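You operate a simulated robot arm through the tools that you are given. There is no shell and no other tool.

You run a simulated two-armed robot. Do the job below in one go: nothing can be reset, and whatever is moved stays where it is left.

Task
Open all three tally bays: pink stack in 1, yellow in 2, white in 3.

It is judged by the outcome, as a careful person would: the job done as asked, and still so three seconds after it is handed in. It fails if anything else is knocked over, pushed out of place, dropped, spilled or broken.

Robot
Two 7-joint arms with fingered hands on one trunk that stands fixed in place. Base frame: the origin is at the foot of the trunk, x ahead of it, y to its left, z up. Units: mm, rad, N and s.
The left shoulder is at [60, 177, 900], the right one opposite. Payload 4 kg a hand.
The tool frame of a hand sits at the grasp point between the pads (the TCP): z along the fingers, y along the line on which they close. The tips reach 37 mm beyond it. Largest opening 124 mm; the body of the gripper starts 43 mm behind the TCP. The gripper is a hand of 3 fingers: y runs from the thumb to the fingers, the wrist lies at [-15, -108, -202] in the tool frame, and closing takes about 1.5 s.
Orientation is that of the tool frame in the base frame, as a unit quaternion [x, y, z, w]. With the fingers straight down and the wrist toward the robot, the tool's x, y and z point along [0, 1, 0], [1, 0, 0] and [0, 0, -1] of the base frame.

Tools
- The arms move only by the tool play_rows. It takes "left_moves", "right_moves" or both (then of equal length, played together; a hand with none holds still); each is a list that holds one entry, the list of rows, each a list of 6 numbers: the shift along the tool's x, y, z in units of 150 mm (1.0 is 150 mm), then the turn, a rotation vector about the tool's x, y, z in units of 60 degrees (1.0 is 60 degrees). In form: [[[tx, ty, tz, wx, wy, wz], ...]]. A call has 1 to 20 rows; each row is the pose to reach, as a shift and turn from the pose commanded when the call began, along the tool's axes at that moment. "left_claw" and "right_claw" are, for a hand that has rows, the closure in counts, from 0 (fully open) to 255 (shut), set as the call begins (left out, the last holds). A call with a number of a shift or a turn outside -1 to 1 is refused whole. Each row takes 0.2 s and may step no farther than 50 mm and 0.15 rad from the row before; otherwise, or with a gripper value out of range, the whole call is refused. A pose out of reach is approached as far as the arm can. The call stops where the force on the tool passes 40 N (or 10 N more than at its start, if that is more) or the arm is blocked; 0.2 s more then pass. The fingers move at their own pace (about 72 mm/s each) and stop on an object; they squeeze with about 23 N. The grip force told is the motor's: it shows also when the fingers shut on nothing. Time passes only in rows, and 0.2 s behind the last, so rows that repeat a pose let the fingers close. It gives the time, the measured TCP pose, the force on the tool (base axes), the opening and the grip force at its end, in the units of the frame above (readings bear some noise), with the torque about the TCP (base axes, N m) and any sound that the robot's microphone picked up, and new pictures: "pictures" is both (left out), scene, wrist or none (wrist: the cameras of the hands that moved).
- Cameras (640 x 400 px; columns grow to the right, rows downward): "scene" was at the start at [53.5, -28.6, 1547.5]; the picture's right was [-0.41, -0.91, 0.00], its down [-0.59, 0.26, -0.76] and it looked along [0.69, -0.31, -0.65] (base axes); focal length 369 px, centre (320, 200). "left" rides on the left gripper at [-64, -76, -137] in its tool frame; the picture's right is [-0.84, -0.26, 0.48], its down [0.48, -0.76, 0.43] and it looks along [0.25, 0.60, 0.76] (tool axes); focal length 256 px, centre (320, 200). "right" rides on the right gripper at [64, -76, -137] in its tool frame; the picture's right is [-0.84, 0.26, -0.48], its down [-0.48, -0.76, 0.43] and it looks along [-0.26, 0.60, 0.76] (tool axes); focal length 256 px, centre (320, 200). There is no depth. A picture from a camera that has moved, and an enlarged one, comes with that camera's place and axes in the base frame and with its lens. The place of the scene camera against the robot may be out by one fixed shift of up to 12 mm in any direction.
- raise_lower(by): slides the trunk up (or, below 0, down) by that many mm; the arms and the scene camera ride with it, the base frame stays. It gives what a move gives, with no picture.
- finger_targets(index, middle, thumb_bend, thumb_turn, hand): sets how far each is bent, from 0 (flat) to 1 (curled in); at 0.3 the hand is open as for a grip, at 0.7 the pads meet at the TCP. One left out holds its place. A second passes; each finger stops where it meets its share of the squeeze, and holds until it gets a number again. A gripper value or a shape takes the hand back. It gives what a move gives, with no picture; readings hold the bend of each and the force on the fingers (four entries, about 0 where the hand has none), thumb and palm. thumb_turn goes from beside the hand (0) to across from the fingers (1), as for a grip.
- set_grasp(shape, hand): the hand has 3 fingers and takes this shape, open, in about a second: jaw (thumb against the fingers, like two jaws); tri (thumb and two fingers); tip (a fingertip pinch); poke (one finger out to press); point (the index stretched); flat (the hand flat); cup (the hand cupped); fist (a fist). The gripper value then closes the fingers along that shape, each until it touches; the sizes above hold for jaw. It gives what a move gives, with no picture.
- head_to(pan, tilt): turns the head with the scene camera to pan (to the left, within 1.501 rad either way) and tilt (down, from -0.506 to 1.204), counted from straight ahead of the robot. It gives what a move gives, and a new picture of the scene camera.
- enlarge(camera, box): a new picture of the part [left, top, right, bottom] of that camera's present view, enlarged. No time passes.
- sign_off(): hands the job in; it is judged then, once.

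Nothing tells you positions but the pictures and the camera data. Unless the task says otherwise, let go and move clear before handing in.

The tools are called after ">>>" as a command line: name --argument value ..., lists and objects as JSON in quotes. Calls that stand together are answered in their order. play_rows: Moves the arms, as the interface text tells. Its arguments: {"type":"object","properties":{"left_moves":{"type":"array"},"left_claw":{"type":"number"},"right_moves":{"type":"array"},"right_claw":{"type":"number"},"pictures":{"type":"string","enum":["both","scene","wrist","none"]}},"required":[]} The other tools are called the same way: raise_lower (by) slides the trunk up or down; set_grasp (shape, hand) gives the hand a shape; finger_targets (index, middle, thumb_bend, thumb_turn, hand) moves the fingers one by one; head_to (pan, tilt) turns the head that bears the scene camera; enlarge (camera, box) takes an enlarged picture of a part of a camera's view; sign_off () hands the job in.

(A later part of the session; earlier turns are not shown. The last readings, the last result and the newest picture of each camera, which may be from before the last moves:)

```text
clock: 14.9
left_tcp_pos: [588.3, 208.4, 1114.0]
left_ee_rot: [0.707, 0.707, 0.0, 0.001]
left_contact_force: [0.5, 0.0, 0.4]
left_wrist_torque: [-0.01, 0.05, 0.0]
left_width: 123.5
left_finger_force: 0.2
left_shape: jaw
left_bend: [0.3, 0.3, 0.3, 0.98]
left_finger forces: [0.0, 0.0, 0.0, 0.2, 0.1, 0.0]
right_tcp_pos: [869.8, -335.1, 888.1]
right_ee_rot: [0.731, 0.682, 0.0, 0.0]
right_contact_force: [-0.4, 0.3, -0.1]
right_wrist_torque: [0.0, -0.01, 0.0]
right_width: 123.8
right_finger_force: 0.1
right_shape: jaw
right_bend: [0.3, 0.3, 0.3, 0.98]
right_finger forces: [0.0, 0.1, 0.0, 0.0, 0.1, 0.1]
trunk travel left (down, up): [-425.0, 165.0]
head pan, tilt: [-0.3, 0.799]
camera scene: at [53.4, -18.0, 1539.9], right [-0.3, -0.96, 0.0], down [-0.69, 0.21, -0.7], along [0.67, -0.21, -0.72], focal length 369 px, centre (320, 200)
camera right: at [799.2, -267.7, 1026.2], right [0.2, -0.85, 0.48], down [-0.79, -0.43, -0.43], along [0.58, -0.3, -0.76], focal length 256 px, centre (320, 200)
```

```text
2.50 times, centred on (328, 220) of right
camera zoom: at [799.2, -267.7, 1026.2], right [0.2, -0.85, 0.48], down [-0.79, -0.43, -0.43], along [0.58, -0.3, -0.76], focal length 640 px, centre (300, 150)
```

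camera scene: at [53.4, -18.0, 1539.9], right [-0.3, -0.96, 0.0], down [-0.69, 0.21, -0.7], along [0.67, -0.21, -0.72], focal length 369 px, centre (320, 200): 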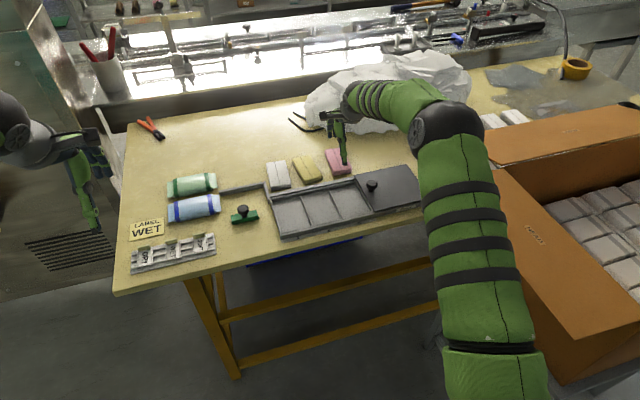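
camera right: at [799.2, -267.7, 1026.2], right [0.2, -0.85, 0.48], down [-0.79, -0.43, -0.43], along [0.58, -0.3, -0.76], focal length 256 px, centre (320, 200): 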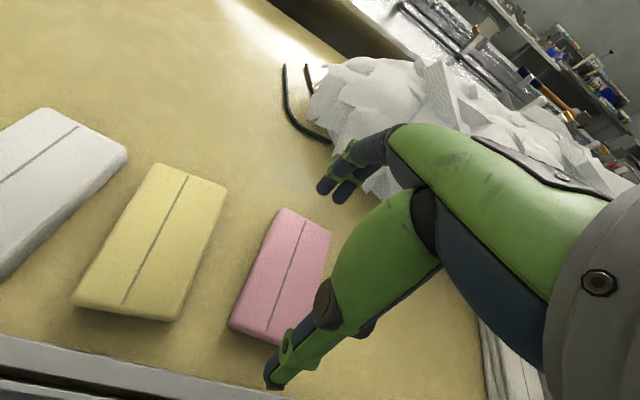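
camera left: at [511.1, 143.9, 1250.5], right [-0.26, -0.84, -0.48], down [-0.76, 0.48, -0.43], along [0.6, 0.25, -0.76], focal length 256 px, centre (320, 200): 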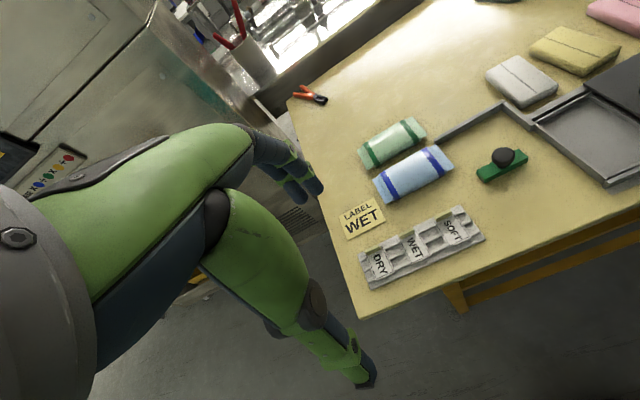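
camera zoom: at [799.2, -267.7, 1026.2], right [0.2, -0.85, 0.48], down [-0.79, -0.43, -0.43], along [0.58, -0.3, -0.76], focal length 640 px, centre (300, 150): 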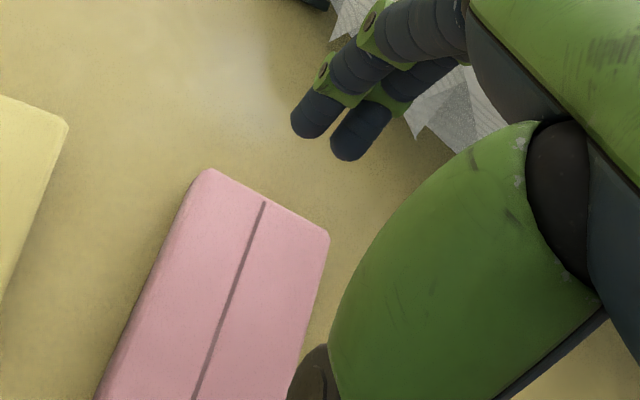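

The fingers straddle the pink stack lengthwise with free space at both ends. I'll lower until the fingertips are about 15 mm below its top and close gently.

>>> play_rows --right_moves '[[[0, 0.01, 0.1, 0, 0, 0], [0, 0.01, 0.2, 0, 0, 0], [0, 0.01, 0.25, 0, 0, 0], [0, 0.01, 0.28, 0, 0, 0], [0, 0.01, 0.28, 0, 0, 0]]]' --pictures "none"

>>> enlarge --camera "scene" --box '[280, 120, 408, 200]'

>>> enlarge --camera "right" --box '[200, 140, 456, 300]'

>>> enlarge --camera "right" --box '[160, 240, 416, 400]'

```text
clock: 16.1
left_tcp_pos: [588.3, 208.3, 1115.2]
left_ee_rot: [0.707, 0.707, -0.001, 0.0]
left_contact_force: [-0.2, 0.2, 0.6]
left_wrist_torque: [-0.01, -0.03, -0.02]
left_width: 123.7
left_finger_force: 0.0
left_shape: jaw
left_bend: [0.3, 0.3, 0.3, 0.98]
left_finger forces: [0.0, 0.0, 0.0, 0.0, 0.1, 0.0]
right_tcp_pos: [871.2, -336.6, 847.2]
right_ee_rot: [0.731, 0.682, 0.001, 0.0]
right_contact_force: [-1.0, -0.6, -0.6]
right_wrist_torque: [-0.03, 0.02, 0.01]
right_width: 123.7
right_finger_force: 0.1
right_shape: jaw
right_bend: [0.3, 0.3, 0.3, 0.98]
right_finger forces: [0.1, 0.0, 0.0, 0.0, 0.1, 0.0]
trunk travel left (down, up): [-425.0, 165.0]
head pan, tilt: [-0.3, 0.799]
```

```text
5.00 times, centred on (344, 160) of scene
camera zoom: at [53.4, -18.0, 1539.9], right [-0.3, -0.96, 0.0], down [-0.68, 0.21, -0.7], along [0.67, -0.21, -0.72], focal length 1844 px, centre (200, 400)
```

zoom: 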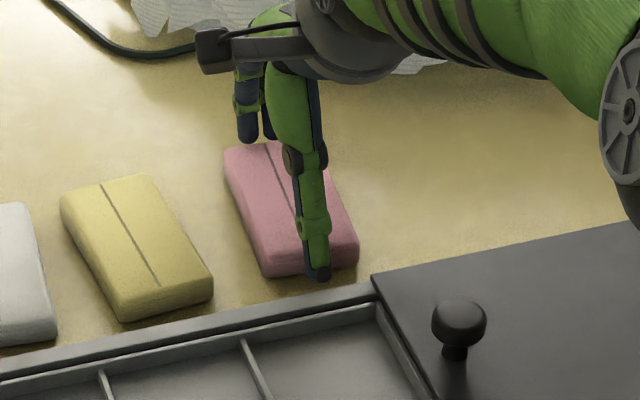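

```text
2.50 times, centred on (328, 220) of right
camera zoom: at [800.6, -267.6, 984.2], right [0.2, -0.85, 0.48], down [-0.79, -0.43, -0.43], along [0.58, -0.3, -0.76], focal length 640 px, centre (300, 150)
```

zoom: 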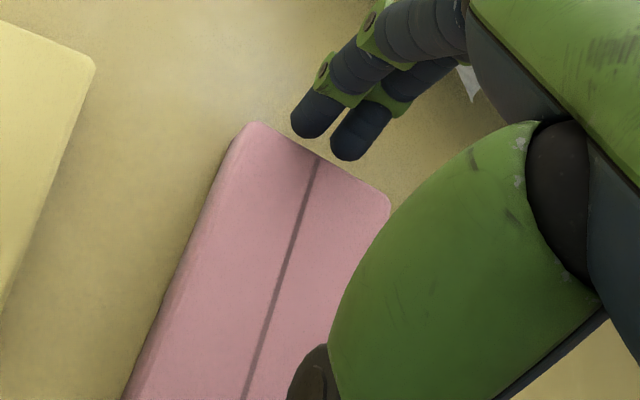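

```text
2.50 times, centred on (288, 320) of right
camera zoom: at [800.6, -267.6, 984.2], right [0.2, -0.85, 0.48], down [-0.79, -0.43, -0.43], along [0.58, -0.3, -0.76], focal length 640 px, centre (400, -100)
```

zoom: 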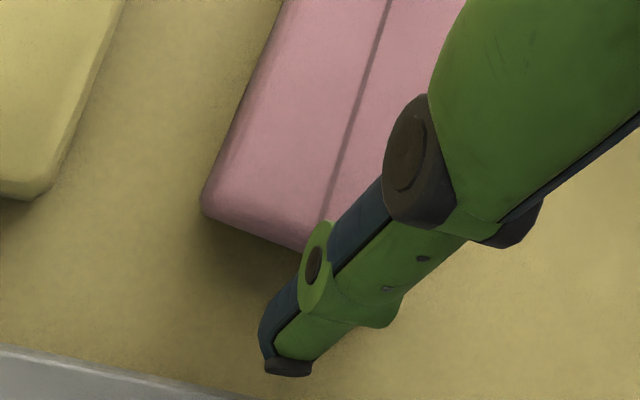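

The tips are about 14 mm below the pink top, and centred to within 3 mm. I'll close the fingers on it now.

>>> play_rows --right_moves '[[[0, 0, 0, 0, 0, 0], [0, 0, 0, 0, 0, 0], [0, 0, 0, 0, 0, 0], [0, 0, 0, 0, 0, 0], [0, 0, 0, 0, 0, 0], [0, 0, 0, 0, 0, 0]]]' --right_claw 255 --pictures "wrist"

>>> enlarge --camera "scene" --box '[280, 120, 408, 200]'

```text
clock: 17.5
left_tcp_pos: [588.9, 207.2, 1114.7]
left_ee_rot: [0.708, 0.707, 0.0, 0.0]
left_contact_force: [0.8, -0.6, -0.5]
left_wrist_torque: [0.0, 0.0, -0.03]
left_width: 123.6
left_finger_force: 0.1
left_shape: jaw
left_bend: [0.3, 0.3, 0.3, 0.98]
left_finger forces: [0.0, 0.0, 0.1, 0.1, 0.0, 0.0]
right_tcp_pos: [872.1, -336.1, 847.3]
right_ee_rot: [0.731, 0.682, 0.0, 0.0]
right_contact_force: [0.2, -0.1, 0.1]
right_wrist_torque: [0.01, 0.02, 0.02]
right_width: 105.1
right_finger_force: 23.4
right_shape: jaw
right_bend: [0.32, 0.34, 0.0, 0.98]
right_finger forces: [13.6, 7.3, 0.0, 0.0, 21.0, 0.1]
trunk travel left (down, up): [-425.0, 165.0]
head pan, tilt: [-0.3, 0.799]
camera right: at [800.6, -267.5, 984.2], right [0.2, -0.85, 0.48], down [-0.79, -0.43, -0.43], along [0.58, -0.3, -0.76], focal length 256 px, centre (320, 200)
```

right: 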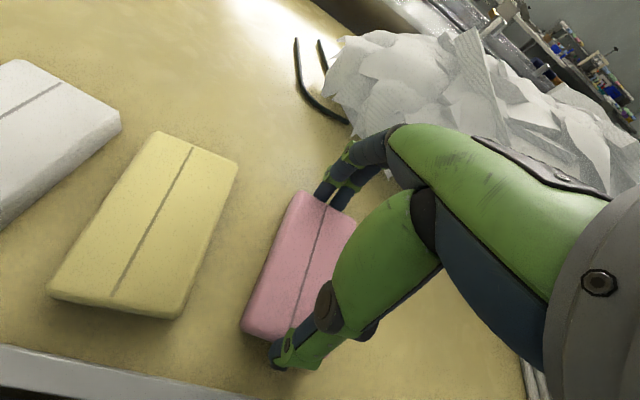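

```text
5.00 times, centred on (344, 160) of scene
camera zoom: at [53.4, -18.0, 1539.9], right [-0.3, -0.96, 0.0], down [-0.69, 0.21, -0.7], along [0.67, -0.21, -0.72], focal length 1844 px, centre (200, 400)
```

zoom: 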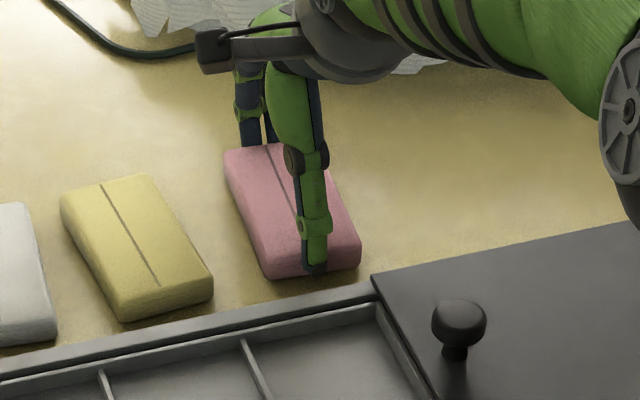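

The grip reads 105 mm wide with about 21 N on the stack. I'll lift slowly and check that it stays held.

>>> play_rows --right_moves '[[[0, 0, -0.03, 0, 0, 0], [0, 0, -0.08, 0, 0, 0], [0, 0, -0.16, 0, 0, 0], [0, 0, -0.26, 0, 0, 0], [0, 0, -0.38, 0, 0, 0], [0, 0, -0.5, 0, 0, 0], [0, 0, -0.56, 0, 0, 0]]]' --pictures "both"

>>> enlarge --camera "scene" --box '[280, 100, 408, 180]'

```text
clock: 19.1
left_tcp_pos: [589.3, 208.6, 1113.6]
left_ee_rot: [0.707, 0.707, 0.0, 0.0]
left_contact_force: [0.3, -0.5, -0.1]
left_wrist_torque: [0.02, -0.01, 0.0]
left_width: 123.7
left_finger_force: 0.1
left_shape: jaw
left_bend: [0.3, 0.3, 0.3, 0.98]
left_finger forces: [0.0, 0.1, 0.0, 0.1, 0.1, 0.1]
right_tcp_pos: [871.5, -335.7, 932.9]
right_ee_rot: [0.731, 0.682, 0.0, -0.001]
right_contact_force: [-0.5, 0.7, -0.1]
right_wrist_torque: [0.01, 0.01, -0.01]
right_width: 105.4
right_finger_force: 23.0
right_shape: jaw
right_bend: [0.32, 0.34, 0.0, 0.98]
right_finger forces: [13.5, 7.3, 0.0, 0.1, 21.1, 0.0]
trunk travel left (down, up): [-425.0, 165.0]
head pan, tilt: [-0.3, 0.799]
camera scene: at [53.4, -17.9, 1539.9], right [-0.3, -0.96, 0.0], down [-0.69, 0.21, -0.7], along [0.67, -0.21, -0.72], focal length 369 px, centre (320, 200)
camera right: at [800.4, -267.6, 1069.1], right [0.2, -0.85, 0.48], down [-0.79, -0.43, -0.43], along [0.58, -0.3, -0.76], focal length 256 px, centre (320, 200)
```

scene: 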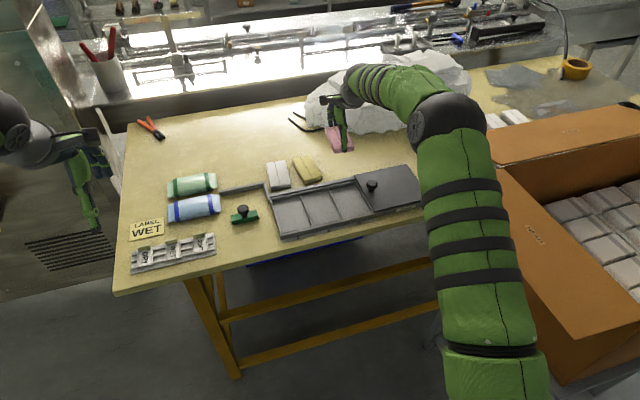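
right: 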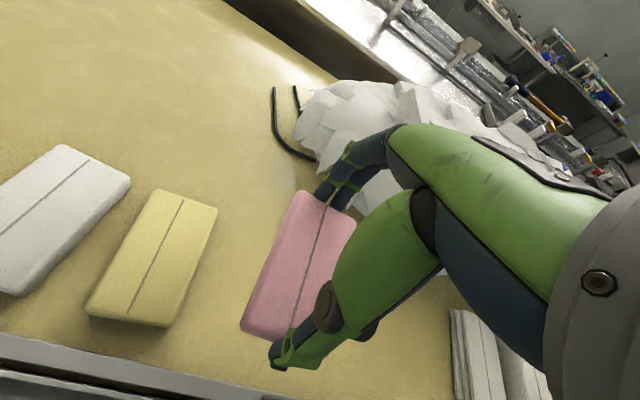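

```text
5.00 times, centred on (344, 140) of scene
camera zoom: at [53.4, -17.9, 1539.9], right [-0.3, -0.96, 0.0], down [-0.69, 0.21, -0.7], along [0.67, -0.21, -0.72], focal length 1844 px, centre (200, 500)
```

zoom: 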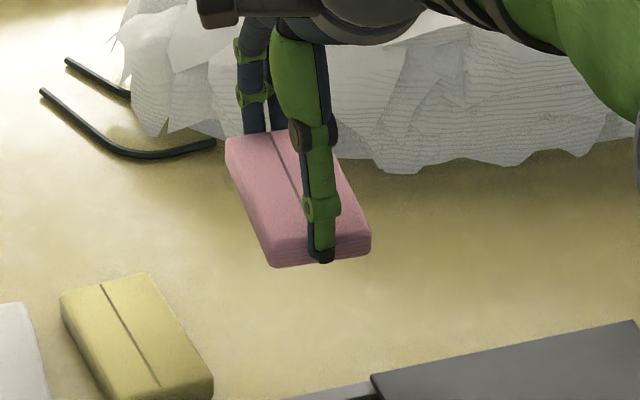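

Pink is held firmly and level. I'll carry it at height towards bay 1 and turn it square to the tray.

>>> play_rows --right_moves '[[[0.1, -0.105, 0, 0, 0, -0.01], [0.21, -0.22, 0, 0, 0, -0.02], [0.34, -0.36, 0, 0, 0, -0.03], [0.47, -0.5, 0, 0, 0, -0.045], [0.6, -0.63, 0, 0, 0, -0.055], [0.7, -0.74, 0, 0, 0, -0.067], [0.747, -0.787, 0, 0, 0, -0.067], [0.747, -0.787, 0, 0, 0, -0.067]]]' --pictures "none"

```text
clock: 20.9
left_tcp_pos: [587.3, 208.4, 1113.1]
left_ee_rot: [0.707, 0.707, 0.0, 0.001]
left_contact_force: [0.0, -0.3, -0.7]
left_wrist_torque: [0.0, 0.01, -0.02]
left_width: 123.6
left_finger_force: 0.1
left_shape: jaw
left_bend: [0.3, 0.3, 0.3, 0.98]
left_finger forces: [0.1, 0.0, 0.0, 0.0, 0.1, 0.1]
right_tcp_pos: [761.5, -218.0, 932.1]
right_ee_rot: [0.707, 0.707, 0.0, 0.0]
right_contact_force: [-0.3, 0.5, 0.2]
right_wrist_torque: [0.0, 0.01, -0.01]
right_width: 105.4
right_finger_force: 23.2
right_shape: jaw
right_bend: [0.32, 0.34, 0.0, 0.98]
right_finger forces: [13.6, 7.2, 0.0, 0.0, 20.8, 0.1]
trunk travel left (down, up): [-425.0, 165.0]
head pan, tilt: [-0.3, 0.799]
```

Now I'll move over bay 1 and lower part way for an alignment check.

>>> play_rows --right_moves '[[[0.1, -0.08, 0, 0, 0, 0], [0.22, -0.18, 0, 0, 0, 0], [0.34, -0.28, 0.05, 0, 0, 0], [0.43, -0.36, 0.12, 0, 0, 0], [0.469, -0.386, 0.2, 0, 0, 0], [0.469, -0.386, 0.28, 0, 0, 0], [0.469, -0.386, 0.3, 0, 0, 0], [0.469, -0.386, 0.3, 0, 0, 0]]]' --pictures "both"

>>> enlarge --camera "scene" --box '[240, 140, 368, 220]'

>>> enlarge --camera "right" --box '[160, 160, 416, 320]'

```text
clock: 22.7
left_tcp_pos: [588.1, 207.7, 1114.7]
left_ee_rot: [0.707, 0.707, 0.0, 0.0]
left_contact_force: [-0.2, 0.6, 0.2]
left_wrist_torque: [0.02, -0.02, 0.01]
left_width: 123.6
left_finger_force: 0.2
left_shape: jaw
left_bend: [0.3, 0.3, 0.3, 0.98]
left_finger forces: [0.1, 0.1, 0.1, 0.1, 0.1, 0.0]
right_tcp_pos: [703.0, -147.3, 886.6]
right_ee_rot: [0.707, 0.707, 0.0, 0.0]
right_contact_force: [0.1, 0.3, 0.6]
right_wrist_torque: [0.01, -0.01, 0.0]
right_width: 105.2
right_finger_force: 23.3
right_shape: jaw
right_bend: [0.32, 0.34, 0.0, 0.98]
right_finger forces: [13.7, 7.2, 0.0, 0.0, 20.9, 0.0]
trunk travel left (down, up): [-425.0, 165.0]
head pan, tilt: [-0.3, 0.799]
camera scene: at [53.4, -17.9, 1539.9], right [-0.3, -0.96, 0.0], down [-0.68, 0.21, -0.7], along [0.67, -0.21, -0.72], focal length 369 px, centre (320, 200)
camera right: at [627.8, -82.9, 1023.6], right [0.26, -0.84, 0.48], down [-0.76, -0.48, -0.43], along [0.6, -0.26, -0.76], focal length 256 px, centre (320, 200)
```

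scene: 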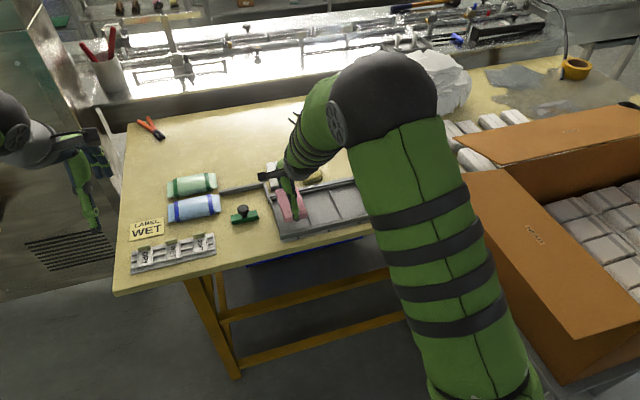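
right: 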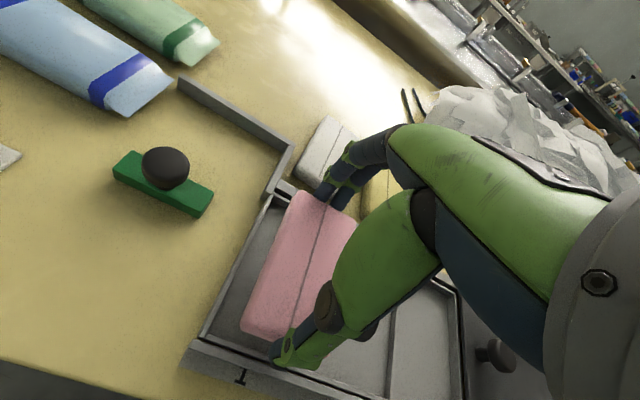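

```text
5.00 times, centred on (304, 180) of scene
camera zoom: at [53.4, -17.9, 1539.9], right [-0.3, -0.96, 0.0], down [-0.68, 0.21, -0.7], along [0.67, -0.21, -0.72], focal length 1844 px, centre (400, 300)
```

zoom: 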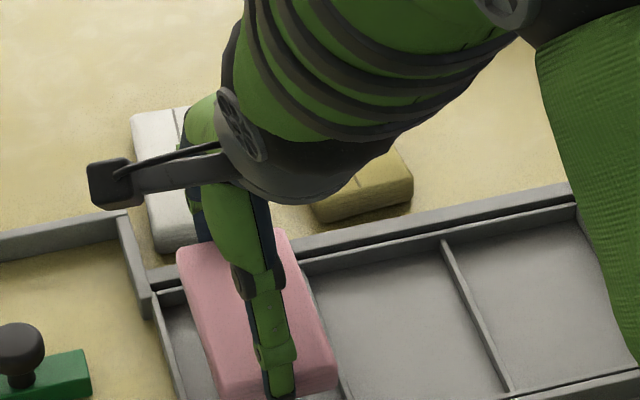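

```text
2.50 times, centred on (288, 240) of right
camera zoom: at [627.8, -82.9, 1023.6], right [0.26, -0.84, 0.48], down [-0.76, -0.48, -0.43], along [0.6, -0.26, -0.76], focal length 640 px, centre (400, 100)
```

zoom: 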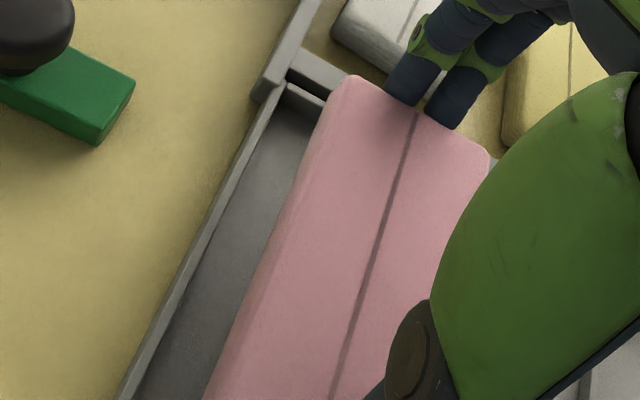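

Pink sits over bay 1, but about 6 mm too near the front edge. I'll shift it 6.5 mm away from me and lower until its bottom is inside the bay with the fingertips just above the rim.

>>> play_rows --right_moves '[[[-0.005, 0.043, 0.02, 0, 0, 0], [-0.005, 0.043, 0.07, 0, 0, 0], [-0.005, 0.043, 0.12, 0, 0, 0], [-0.005, 0.043, 0.16, 0, 0, 0], [-0.005, 0.043, 0.19, 0, 0, 0], [-0.005, 0.043, 0.2, 0, 0, 0], [-0.005, 0.043, 0.2, 0, 0, 0]]]' --pictures "wrist"

>>> enlarge --camera "scene" --box '[240, 150, 368, 230]'

>>> enlarge --camera "right" --box '[160, 240, 416, 400]'

>>> enlarge --camera "right" --box '[220, 140, 412, 260]'

```text
clock: 24.3
left_tcp_pos: [587.8, 207.1, 1114.4]
left_ee_rot: [0.707, 0.707, 0.001, 0.001]
left_contact_force: [0.5, 0.0, 0.1]
left_wrist_torque: [0.02, 0.0, 0.0]
left_width: 123.3
left_finger_force: 0.1
left_shape: jaw
left_bend: [0.3, 0.3, 0.3, 0.98]
left_finger forces: [0.1, 0.0, 0.0, 0.0, 0.0, 0.0]
right_tcp_pos: [710.6, -146.9, 856.2]
right_ee_rot: [0.707, 0.707, 0.0, 0.0]
right_contact_force: [0.1, 0.0, -0.7]
right_wrist_torque: [0.0, 0.02, -0.01]
right_width: 105.0
right_finger_force: 23.4
right_shape: jaw
right_bend: [0.32, 0.34, 0.0, 0.98]
right_finger forces: [13.6, 7.3, 0.1, 0.0, 20.9, 0.0]
trunk travel left (down, up): [-425.0, 165.0]
head pan, tilt: [-0.3, 0.799]
camera right: at [634.6, -83.7, 993.2], right [0.26, -0.84, 0.48], down [-0.76, -0.48, -0.43], along [0.6, -0.26, -0.76], focal length 256 px, centre (320, 200)
```

right: 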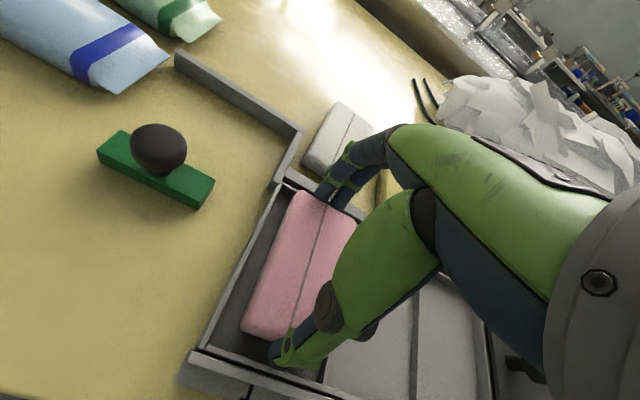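

```text
5.00 times, centred on (304, 190) of scene
camera zoom: at [53.4, -17.9, 1539.9], right [-0.3, -0.96, 0.0], down [-0.68, 0.21, -0.7], along [0.67, -0.21, -0.72], focal length 1844 px, centre (400, 250)
```

zoom: 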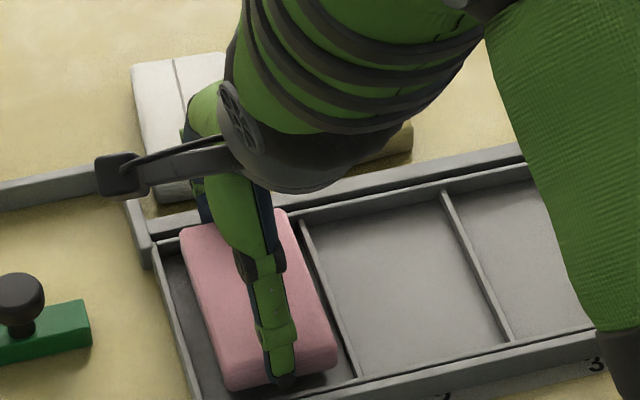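

```text
2.50 times, centred on (288, 320) of right
camera zoom: at [634.6, -83.7, 993.2], right [0.26, -0.84, 0.48], down [-0.76, -0.48, -0.43], along [0.6, -0.26, -0.76], focal length 640 px, centre (400, -100)
```

zoom: 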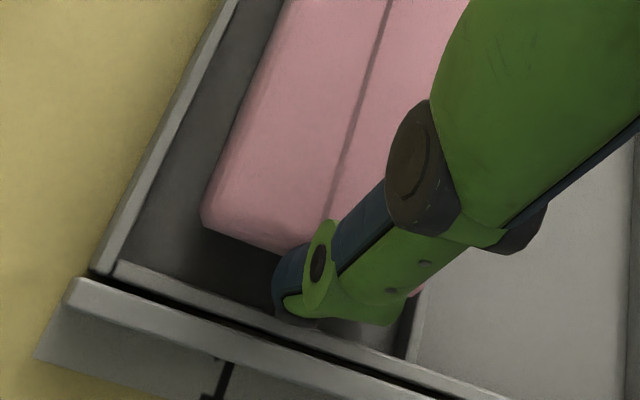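

```text
3.33 times, centred on (316, 200) of right
camera zoom: at [634.6, -83.7, 993.2], right [0.26, -0.84, 0.48], down [-0.76, -0.48, -0.43], along [0.6, -0.26, -0.76], focal length 853 px, centre (333, 200)
```

zoom: 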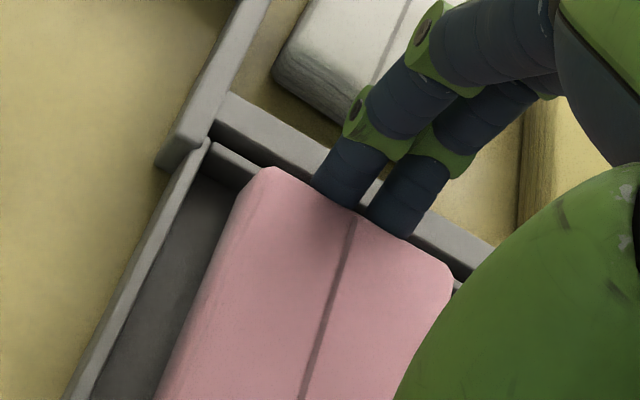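

Pink is centred in bay 1 with 9–11 mm of clearance at each end, and its bottom is already below the rim. I'll open the fingers slightly to let it settle.

>>> play_rows --right_moves '[[[0, 0, 0, 0, 0, 0], [0, 0, 0, 0, 0, 0], [0, 0, 0, 0, 0, 0]]]' --right_claw 22 --pictures "wrist"

>>> enlarge --camera "scene" --box '[240, 150, 368, 230]'

>>> enlarge --camera "right" --box '[160, 240, 416, 400]'

>>> enlarge --camera "right" --box '[220, 140, 412, 260]'

```text
clock: 25.1
left_tcp_pos: [588.0, 209.5, 1114.4]
left_ee_rot: [0.707, 0.707, 0.0, 0.0]
left_contact_force: [0.4, -0.2, -0.2]
left_wrist_torque: [0.01, 0.03, -0.01]
left_width: 123.2
left_finger_force: 0.1
left_shape: jaw
left_bend: [0.3, 0.3, 0.3, 0.98]
left_finger forces: [0.0, 0.1, 0.0, 0.0, 0.1, 0.0]
right_tcp_pos: [711.1, -146.7, 856.6]
right_ee_rot: [0.707, 0.707, 0.001, 0.0]
right_contact_force: [0.1, 0.6, -0.1]
right_wrist_torque: [0.04, 0.01, 0.03]
right_width: 112.9
right_finger_force: 0.0
right_shape: jaw
right_bend: [0.31, 0.32, 0.24, 0.98]
right_finger forces: [0.0, 0.0, 0.0, 0.0, 0.0, 0.0]
trunk travel left (down, up): [-425.0, 165.0]
head pan, tilt: [-0.3, 0.799]
camera right: at [634.6, -83.7, 993.4], right [0.26, -0.84, 0.48], down [-0.76, -0.48, -0.43], along [0.6, -0.26, -0.76], focal length 256 px, centre (320, 200)
```

right: 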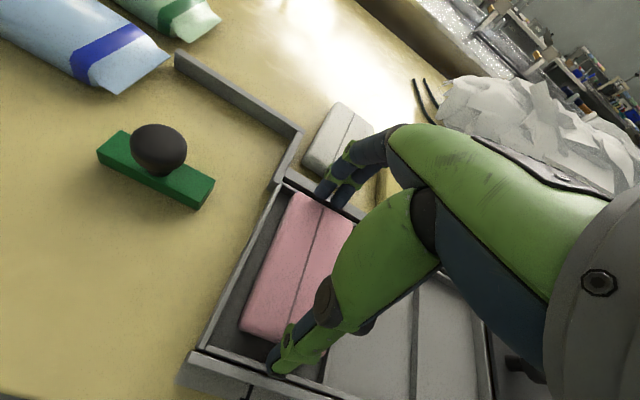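

```text
5.00 times, centred on (304, 190) of scene
camera zoom: at [53.4, -17.9, 1539.9], right [-0.3, -0.96, 0.0], down [-0.68, 0.21, -0.7], along [0.67, -0.21, -0.72], focal length 1844 px, centre (400, 250)
```

zoom: 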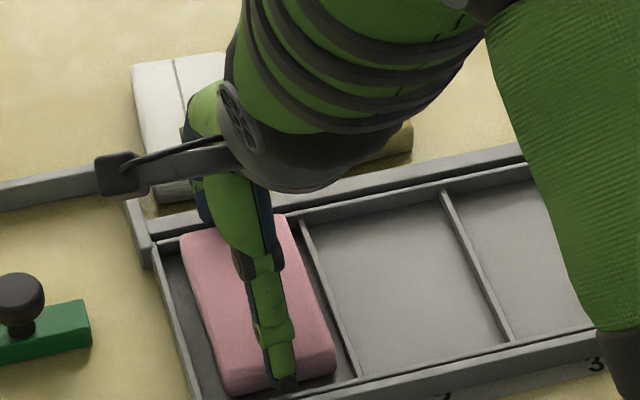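

```text
2.50 times, centred on (288, 320) of right
camera zoom: at [634.6, -83.7, 993.4], right [0.26, -0.84, 0.48], down [-0.76, -0.48, -0.43], along [0.6, -0.26, -0.76], focal length 640 px, centre (400, -100)
```

zoom: 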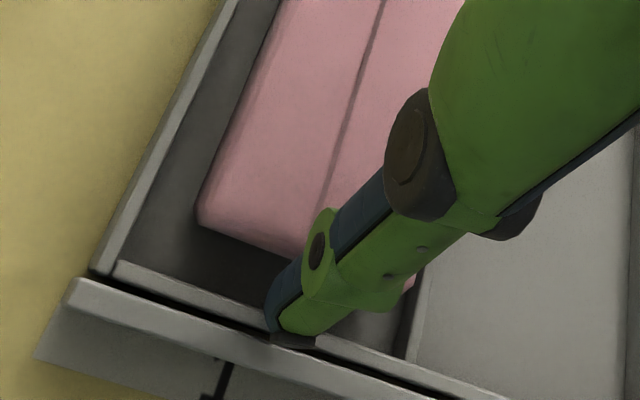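

```text
3.33 times, centred on (316, 200) of right
camera zoom: at [634.6, -83.7, 993.4], right [0.26, -0.84, 0.48], down [-0.76, -0.48, -0.43], along [0.6, -0.26, -0.76], focal length 853 px, centre (333, 200)
```

zoom: 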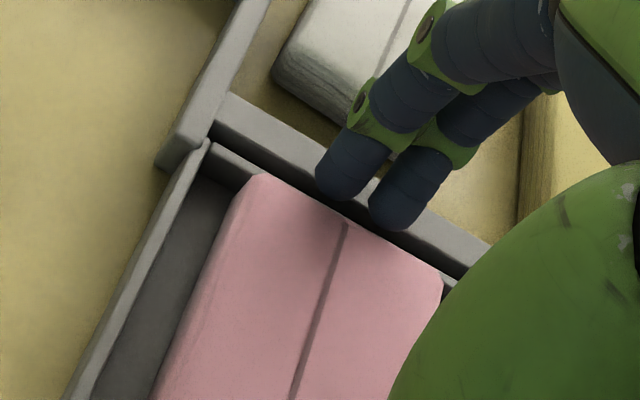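

Pink has settled in bay 1 and the fingers are free. I'll rise straight up, then travel to above the yellow stack, turning about 0.11 rad to match it.

>>> play_rows --right_moves '[[[0, 0, -0.06, 0, 0, 0], [0, 0, -0.2, 0, 0, 0], [-0.03, 0.08, -0.36, 0, 0, -0.02], [-0.12, 0.26, -0.45, 0, 0, -0.04], [-0.25, 0.47, -0.45, 0, 0, -0.06], [-0.38, 0.68, -0.45, 0, 0, -0.08], [-0.5, 0.88, -0.45, 0, 0, -0.1], [-0.57, 1.0, -0.45, 0, 0, -0.105], [-0.57, 1.0, -0.45, 0, 0, -0.105]]]' --pictures "both"

>>> enlarge --camera "scene" --box '[240, 150, 368, 230]'

>>> enlarge --camera "right" --box '[140, 160, 396, 320]'

```text
clock: 27.1
left_tcp_pos: [587.6, 209.2, 1114.1]
left_ee_rot: [0.707, 0.707, 0.0, -0.001]
left_contact_force: [0.3, 0.2, -0.7]
left_wrist_torque: [-0.02, 0.01, 0.03]
left_width: 123.6
left_finger_force: 0.0
left_shape: jaw
left_bend: [0.3, 0.3, 0.3, 0.98]
left_finger forces: [0.1, 0.0, 0.0, 0.0, 0.0, 0.1]
right_tcp_pos: [859.8, -232.4, 924.5]
right_ee_rot: [0.667, 0.745, -0.001, 0.0]
right_contact_force: [0.4, 0.2, 0.8]
right_wrist_torque: [-0.01, 0.01, -0.02]
right_width: 113.1
right_finger_force: 0.0
right_shape: jaw
right_bend: [0.31, 0.32, 0.24, 0.98]
right_finger forces: [0.0, 0.0, 0.1, 0.0, 0.0, 0.0]
trunk travel left (down, up): [-425.0, 165.0]
head pan, tilt: [-0.3, 0.799]
camera scene: at [53.3, -17.9, 1539.9], right [-0.3, -0.96, 0.0], down [-0.68, 0.21, -0.7], along [0.67, -0.21, -0.72], focal length 369 px, centre (320, 200)
camera right: at [777.7, -177.6, 1061.1], right [0.35, -0.8, 0.48], down [-0.7, -0.56, -0.43], along [0.62, -0.19, -0.76], focal length 256 px, centre (320, 200)
```

scene: 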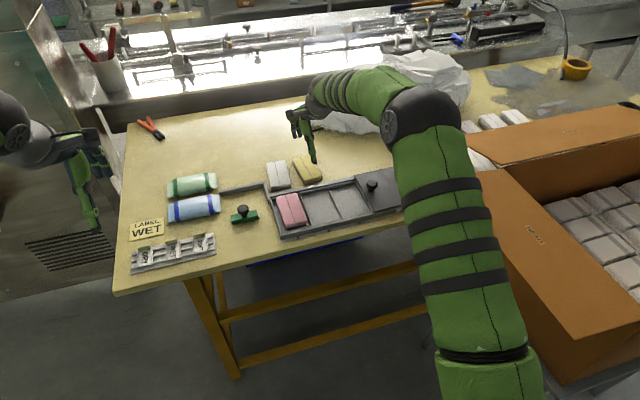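
right: 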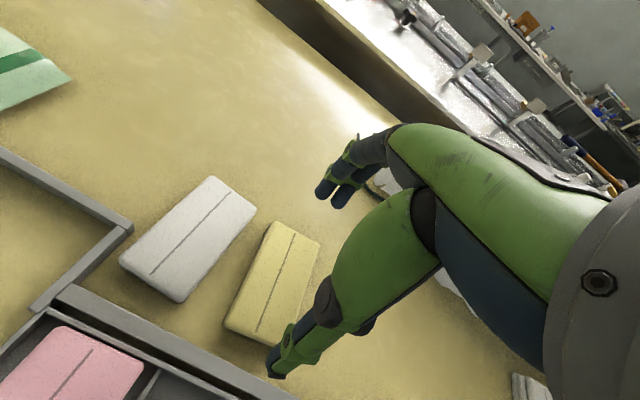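

```text
5.00 times, centred on (304, 190) of scene
camera zoom: at [53.3, -17.9, 1539.9], right [-0.3, -0.96, 0.0], down [-0.68, 0.21, -0.7], along [0.67, -0.21, -0.72], focal length 1844 px, centre (400, 250)
```

zoom: 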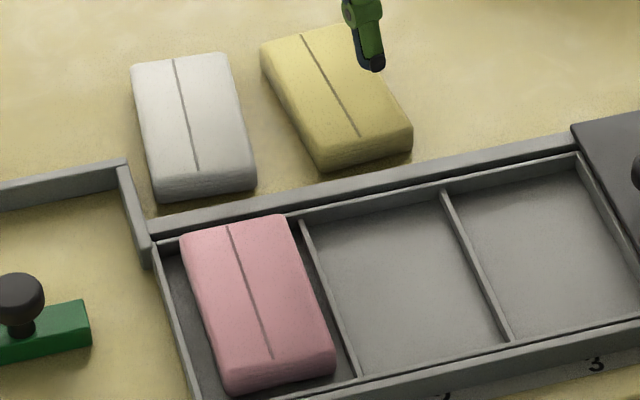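

```text
2.50 times, centred on (268, 240) of right
camera zoom: at [777.7, -177.6, 1061.1], right [0.35, -0.8, 0.48], down [-0.7, -0.56, -0.43], along [0.62, -0.19, -0.76], focal length 640 px, centre (450, 100)
```

zoom: 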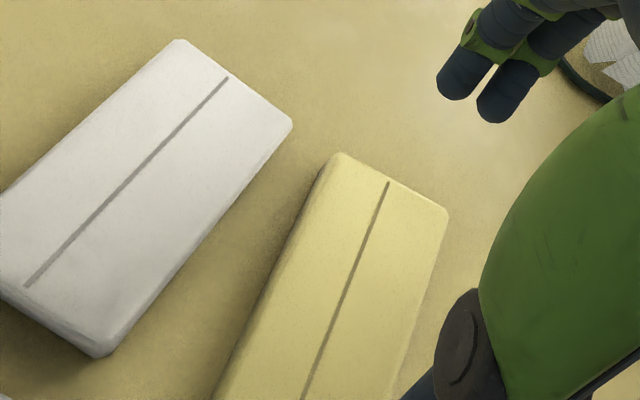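

Pink sits squarely in bay 1. The hand is aligned with yellow to within about 1 mm sideways, so I'll shift 3 mm along it and descend with the fingers opened to about 118 mm.

>>> play_rows --right_moves '[[[-0.004, 0.02, 0.1, 0, 0, 0], [-0.004, 0.02, 0.22, 0, 0, 0], [-0.004, 0.02, 0.33, 0, 0, 0], [-0.004, 0.02, 0.42, 0, 0, 0], [-0.004, 0.02, 0.48, 0, 0, 0], [-0.004, 0.02, 0.515, 0, 0, 0], [-0.004, 0.02, 0.515, 0, 0, 0]]]' --right_claw 12 --pictures "wrist"

>>> enlarge --camera "scene" --box '[240, 130, 368, 210]'

>>> enlarge --camera "right" --box '[160, 240, 416, 400]'

>>> enlarge --camera "right" --box '[220, 140, 412, 260]'

```text
clock: 28.7
left_tcp_pos: [587.3, 208.6, 1114.2]
left_ee_rot: [0.707, 0.707, 0.0, 0.0]
left_contact_force: [0.2, 0.2, -0.7]
left_wrist_torque: [-0.01, 0.0, -0.03]
left_width: 123.5
left_finger_force: 0.1
left_shape: jaw
left_bend: [0.3, 0.3, 0.3, 0.98]
left_finger forces: [0.1, 0.0, 0.1, 0.0, 0.0, 0.1]
right_tcp_pos: [863.7, -232.2, 847.1]
right_ee_rot: [0.667, 0.745, 0.0, 0.0]
right_contact_force: [-0.1, -0.5, -0.5]
right_wrist_torque: [0.03, 0.0, 0.01]
right_width: 117.7
right_finger_force: 0.1
right_shape: jaw
right_bend: [0.3, 0.31, 0.31, 0.98]
right_finger forces: [0.0, 0.0, 0.0, 0.1, 0.1, 0.1]
trunk travel left (down, up): [-425.0, 165.0]
head pan, tilt: [-0.3, 0.799]
camera right: at [781.1, -177.8, 983.8], right [0.35, -0.8, 0.48], down [-0.7, -0.56, -0.43], along [0.62, -0.19, -0.76], focal length 256 px, centre (320, 200)
```

right: 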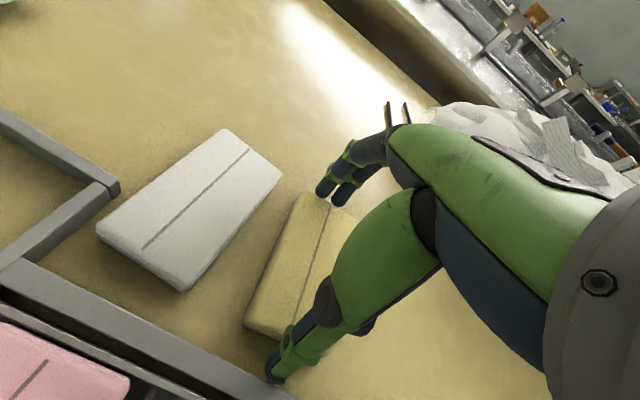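

```text
5.00 times, centred on (304, 170) of scene
camera zoom: at [53.4, -17.9, 1539.9], right [-0.3, -0.96, 0.0], down [-0.69, 0.21, -0.7], along [0.67, -0.21, -0.72], focal length 1844 px, centre (400, 350)
```

zoom: 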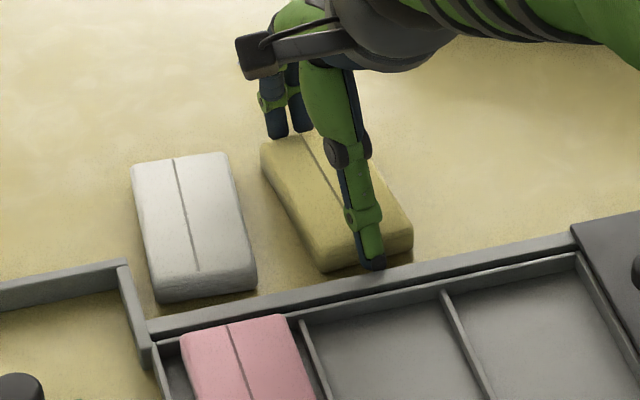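

```text
2.50 times, centred on (288, 320) of right
camera zoom: at [781.1, -177.8, 983.8], right [0.35, -0.8, 0.48], down [-0.7, -0.56, -0.43], along [0.62, -0.19, -0.76], focal length 640 px, centre (400, -100)
```

zoom: 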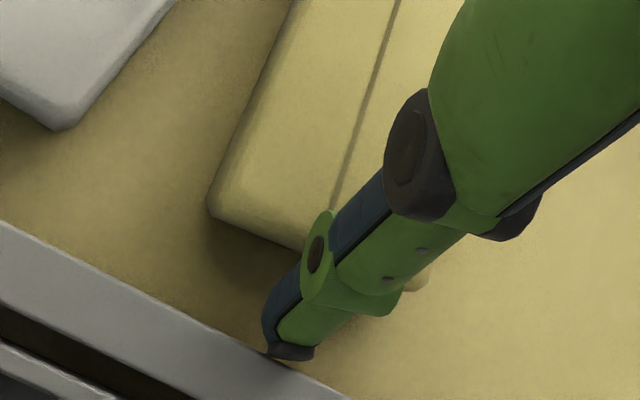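

```text
3.33 times, centred on (316, 200) of right
camera zoom: at [781.1, -177.8, 983.8], right [0.35, -0.8, 0.48], down [-0.7, -0.56, -0.43], along [0.62, -0.19, -0.76], focal length 853 px, centre (333, 200)
```

zoom: 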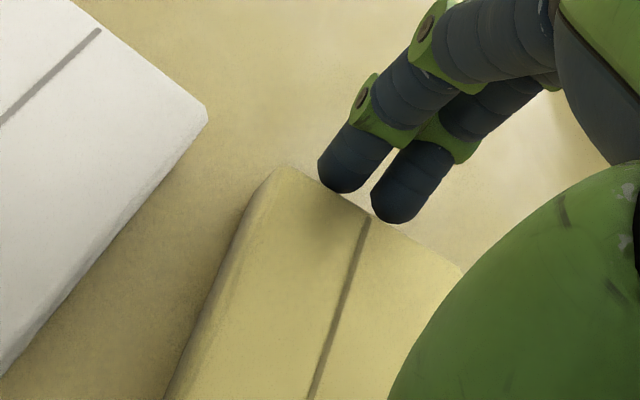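

The fingers straddle yellow without touching anything. I'll close on it.

>>> play_rows --right_moves '[[[0, 0, 0, 0, 0, 0], [0, 0, 0, 0, 0, 0], [0, 0, 0, 0, 0, 0], [0, 0, 0, 0, 0, 0], [0, 0, 0, 0, 0, 0]]]' --right_claw 255 --pictures "none"

```text
clock: 29.9
left_tcp_pos: [587.6, 207.2, 1114.3]
left_ee_rot: [0.707, 0.707, 0.001, 0.0]
left_contact_force: [1.0, 0.0, -1.3]
left_wrist_torque: [-0.03, -0.02, 0.02]
left_width: 123.5
left_finger_force: 0.0
left_shape: jaw
left_bend: [0.3, 0.3, 0.3, 0.98]
left_finger forces: [0.1, 0.2, 0.0, 0.0, 0.0, 0.1]
right_tcp_pos: [863.6, -231.7, 847.2]
right_ee_rot: [0.667, 0.745, 0.0, 0.0]
right_contact_force: [-0.2, 0.2, -0.5]
right_wrist_torque: [0.02, 0.01, 0.0]
right_width: 105.3
right_finger_force: 23.1
right_shape: jaw
right_bend: [0.32, 0.34, 0.0, 0.98]
right_finger forces: [13.7, 7.4, 0.1, 0.0, 21.0, 0.0]
trunk travel left (down, up): [-425.0, 165.0]
head pan, tilt: [-0.3, 0.799]
```

Same firm grip as with pink. I'll lift yellow straight up, then bring it back towards bay 2 and turn it square.

>>> play_rows --right_moves '[[[0, 0, -0.03, 0, 0, 0], [0, 0, -0.08, 0, 0, 0], [0, 0, -0.18, 0, 0, 0], [0, 0, -0.32, 0, 0, 0], [0, 0, -0.46, 0, 0, 0], [0.005, -0.05, -0.54, 0, 0, 0.01], [0.022, -0.2, -0.56, 0, 0, 0.03], [0.044, -0.4, -0.56, 0, 0, 0.06], [0.066, -0.6, -0.56, 0, 0, 0.09], [0.08, -0.73, -0.56, 0, 0, 0.105], [0.087, -0.788, -0.56, 0, 0, 0.105], [0.087, -0.788, -0.56, 0, 0, 0.105]]]' --pictures "both"

```text
clock: 32.5
left_tcp_pos: [587.5, 208.8, 1114.1]
left_ee_rot: [0.706, 0.708, 0.0, 0.0]
left_contact_force: [-0.7, -0.4, 1.2]
left_wrist_torque: [0.02, 0.03, 0.01]
left_width: 123.3
left_finger_force: 0.0
left_shape: jaw
left_bend: [0.3, 0.3, 0.3, 0.98]
left_finger forces: [0.1, 0.0, 0.1, 0.1, 0.0, 0.1]
right_tcp_pos: [743.2, -232.3, 931.1]
right_ee_rot: [0.707, 0.708, 0.0, -0.001]
right_contact_force: [-0.4, 0.0, -0.4]
right_wrist_torque: [0.0, -0.01, -0.03]
right_width: 105.1
right_finger_force: 23.8
right_shape: jaw
right_bend: [0.32, 0.34, 0.0, 0.98]
right_finger forces: [13.7, 7.3, 0.0, 0.0, 20.9, 0.1]
trunk travel left (down, up): [-425.0, 165.0]
head pan, tilt: [-0.3, 0.799]
camera scene: at [53.4, -18.0, 1539.9], right [-0.3, -0.96, 0.0], down [-0.68, 0.21, -0.7], along [0.67, -0.21, -0.72], focal length 369 px, centre (320, 200)
camera right: at [667.9, -169.6, 1068.1], right [0.26, -0.84, 0.48], down [-0.76, -0.48, -0.43], along [0.6, -0.26, -0.76], focal length 256 px, centre (320, 200)
```

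scene: 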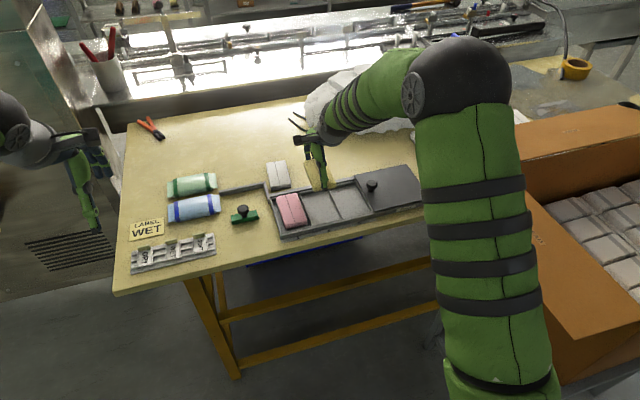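
right: 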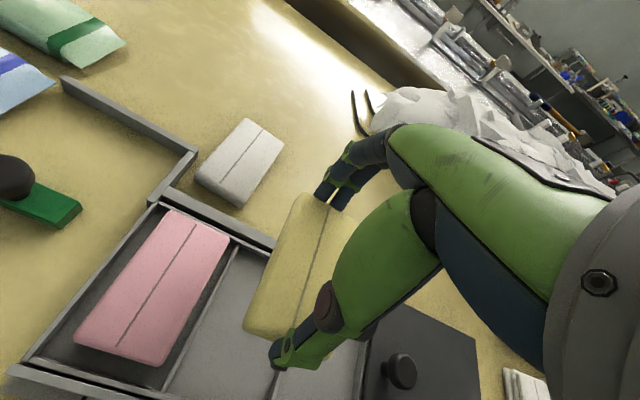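

Yellow is held level. I'll move over bay 2 and lower part way to check alignment.

>>> play_rows --right_moves '[[[0.006, -0.11, 0.03, 0, 0, 0], [0.012, -0.2, 0.1, 0, 0, 0], [0.012, -0.221, 0.2, 0, 0, 0], [0.012, -0.221, 0.28, 0, 0, 0], [0.012, -0.221, 0.33, 0, 0, 0], [0.012, -0.221, 0.36, 0, 0, 0], [0.012, -0.221, 0.36, 0, 0, 0]]]' --pictures "wrist"

>>> enlarge --camera "scene" --box '[260, 150, 388, 230]'

>>> enlarge --camera "right" --box '[160, 240, 416, 400]'

>>> enlarge --camera "right" --box '[220, 140, 412, 260]'

```text
clock: 34.1
left_tcp_pos: [587.5, 207.8, 1114.6]
left_ee_rot: [0.707, 0.707, 0.0, -0.001]
left_contact_force: [0.0, -0.4, 0.0]
left_wrist_torque: [-0.02, -0.01, 0.0]
left_width: 123.6
left_finger_force: 0.1
left_shape: jaw
left_bend: [0.3, 0.3, 0.3, 0.98]
left_finger forces: [0.0, 0.0, 0.1, 0.0, 0.0, 0.0]
right_tcp_pos: [710.5, -231.1, 877.4]
right_ee_rot: [0.707, 0.707, 0.0, 0.001]
right_contact_force: [-1.1, 0.3, -0.2]
right_wrist_torque: [0.0, 0.02, 0.0]
right_width: 105.3
right_finger_force: 22.8
right_shape: jaw
right_bend: [0.32, 0.34, 0.0, 0.98]
right_finger forces: [13.7, 7.4, 0.0, 0.0, 20.9, 0.0]
trunk travel left (down, up): [-425.0, 165.0]
head pan, tilt: [-0.3, 0.799]
camera right: at [635.4, -167.8, 1013.6], right [0.26, -0.84, 0.48], down [-0.76, -0.48, -0.43], along [0.6, -0.26, -0.76], focal length 256 px, centre (320, 200)
```

right: 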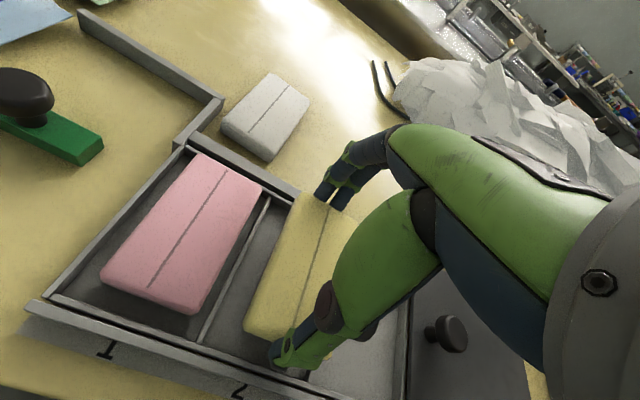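

```text
5.00 times, centred on (324, 190) of scene
camera zoom: at [53.4, -17.9, 1539.9], right [-0.3, -0.96, 0.0], down [-0.68, 0.21, -0.7], along [0.67, -0.21, -0.72], focal length 1844 px, centre (300, 250)
```

zoom: 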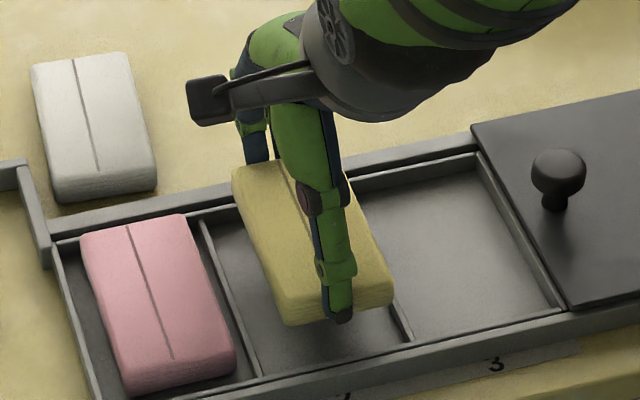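

```text
2.50 times, centred on (288, 320) of right
camera zoom: at [635.4, -167.8, 1013.6], right [0.26, -0.84, 0.48], down [-0.76, -0.48, -0.43], along [0.6, -0.26, -0.76], focal length 640 px, centre (400, -100)
```

zoom: 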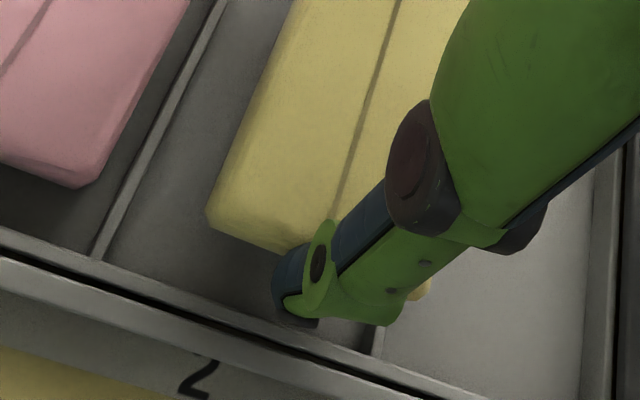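

```text
3.33 times, centred on (316, 200) of right
camera zoom: at [635.4, -167.8, 1013.6], right [0.26, -0.84, 0.48], down [-0.76, -0.48, -0.43], along [0.6, -0.26, -0.76], focal length 853 px, centre (333, 200)
```

zoom: 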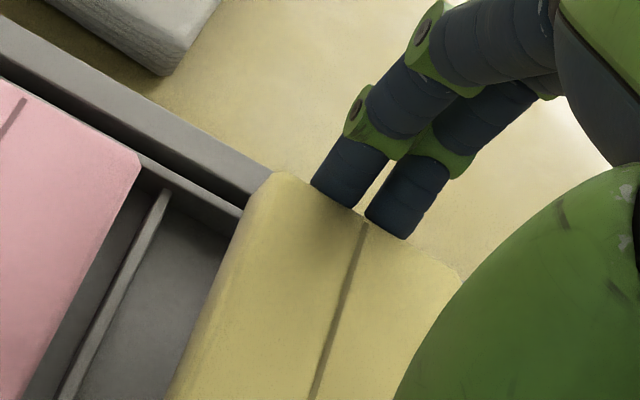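

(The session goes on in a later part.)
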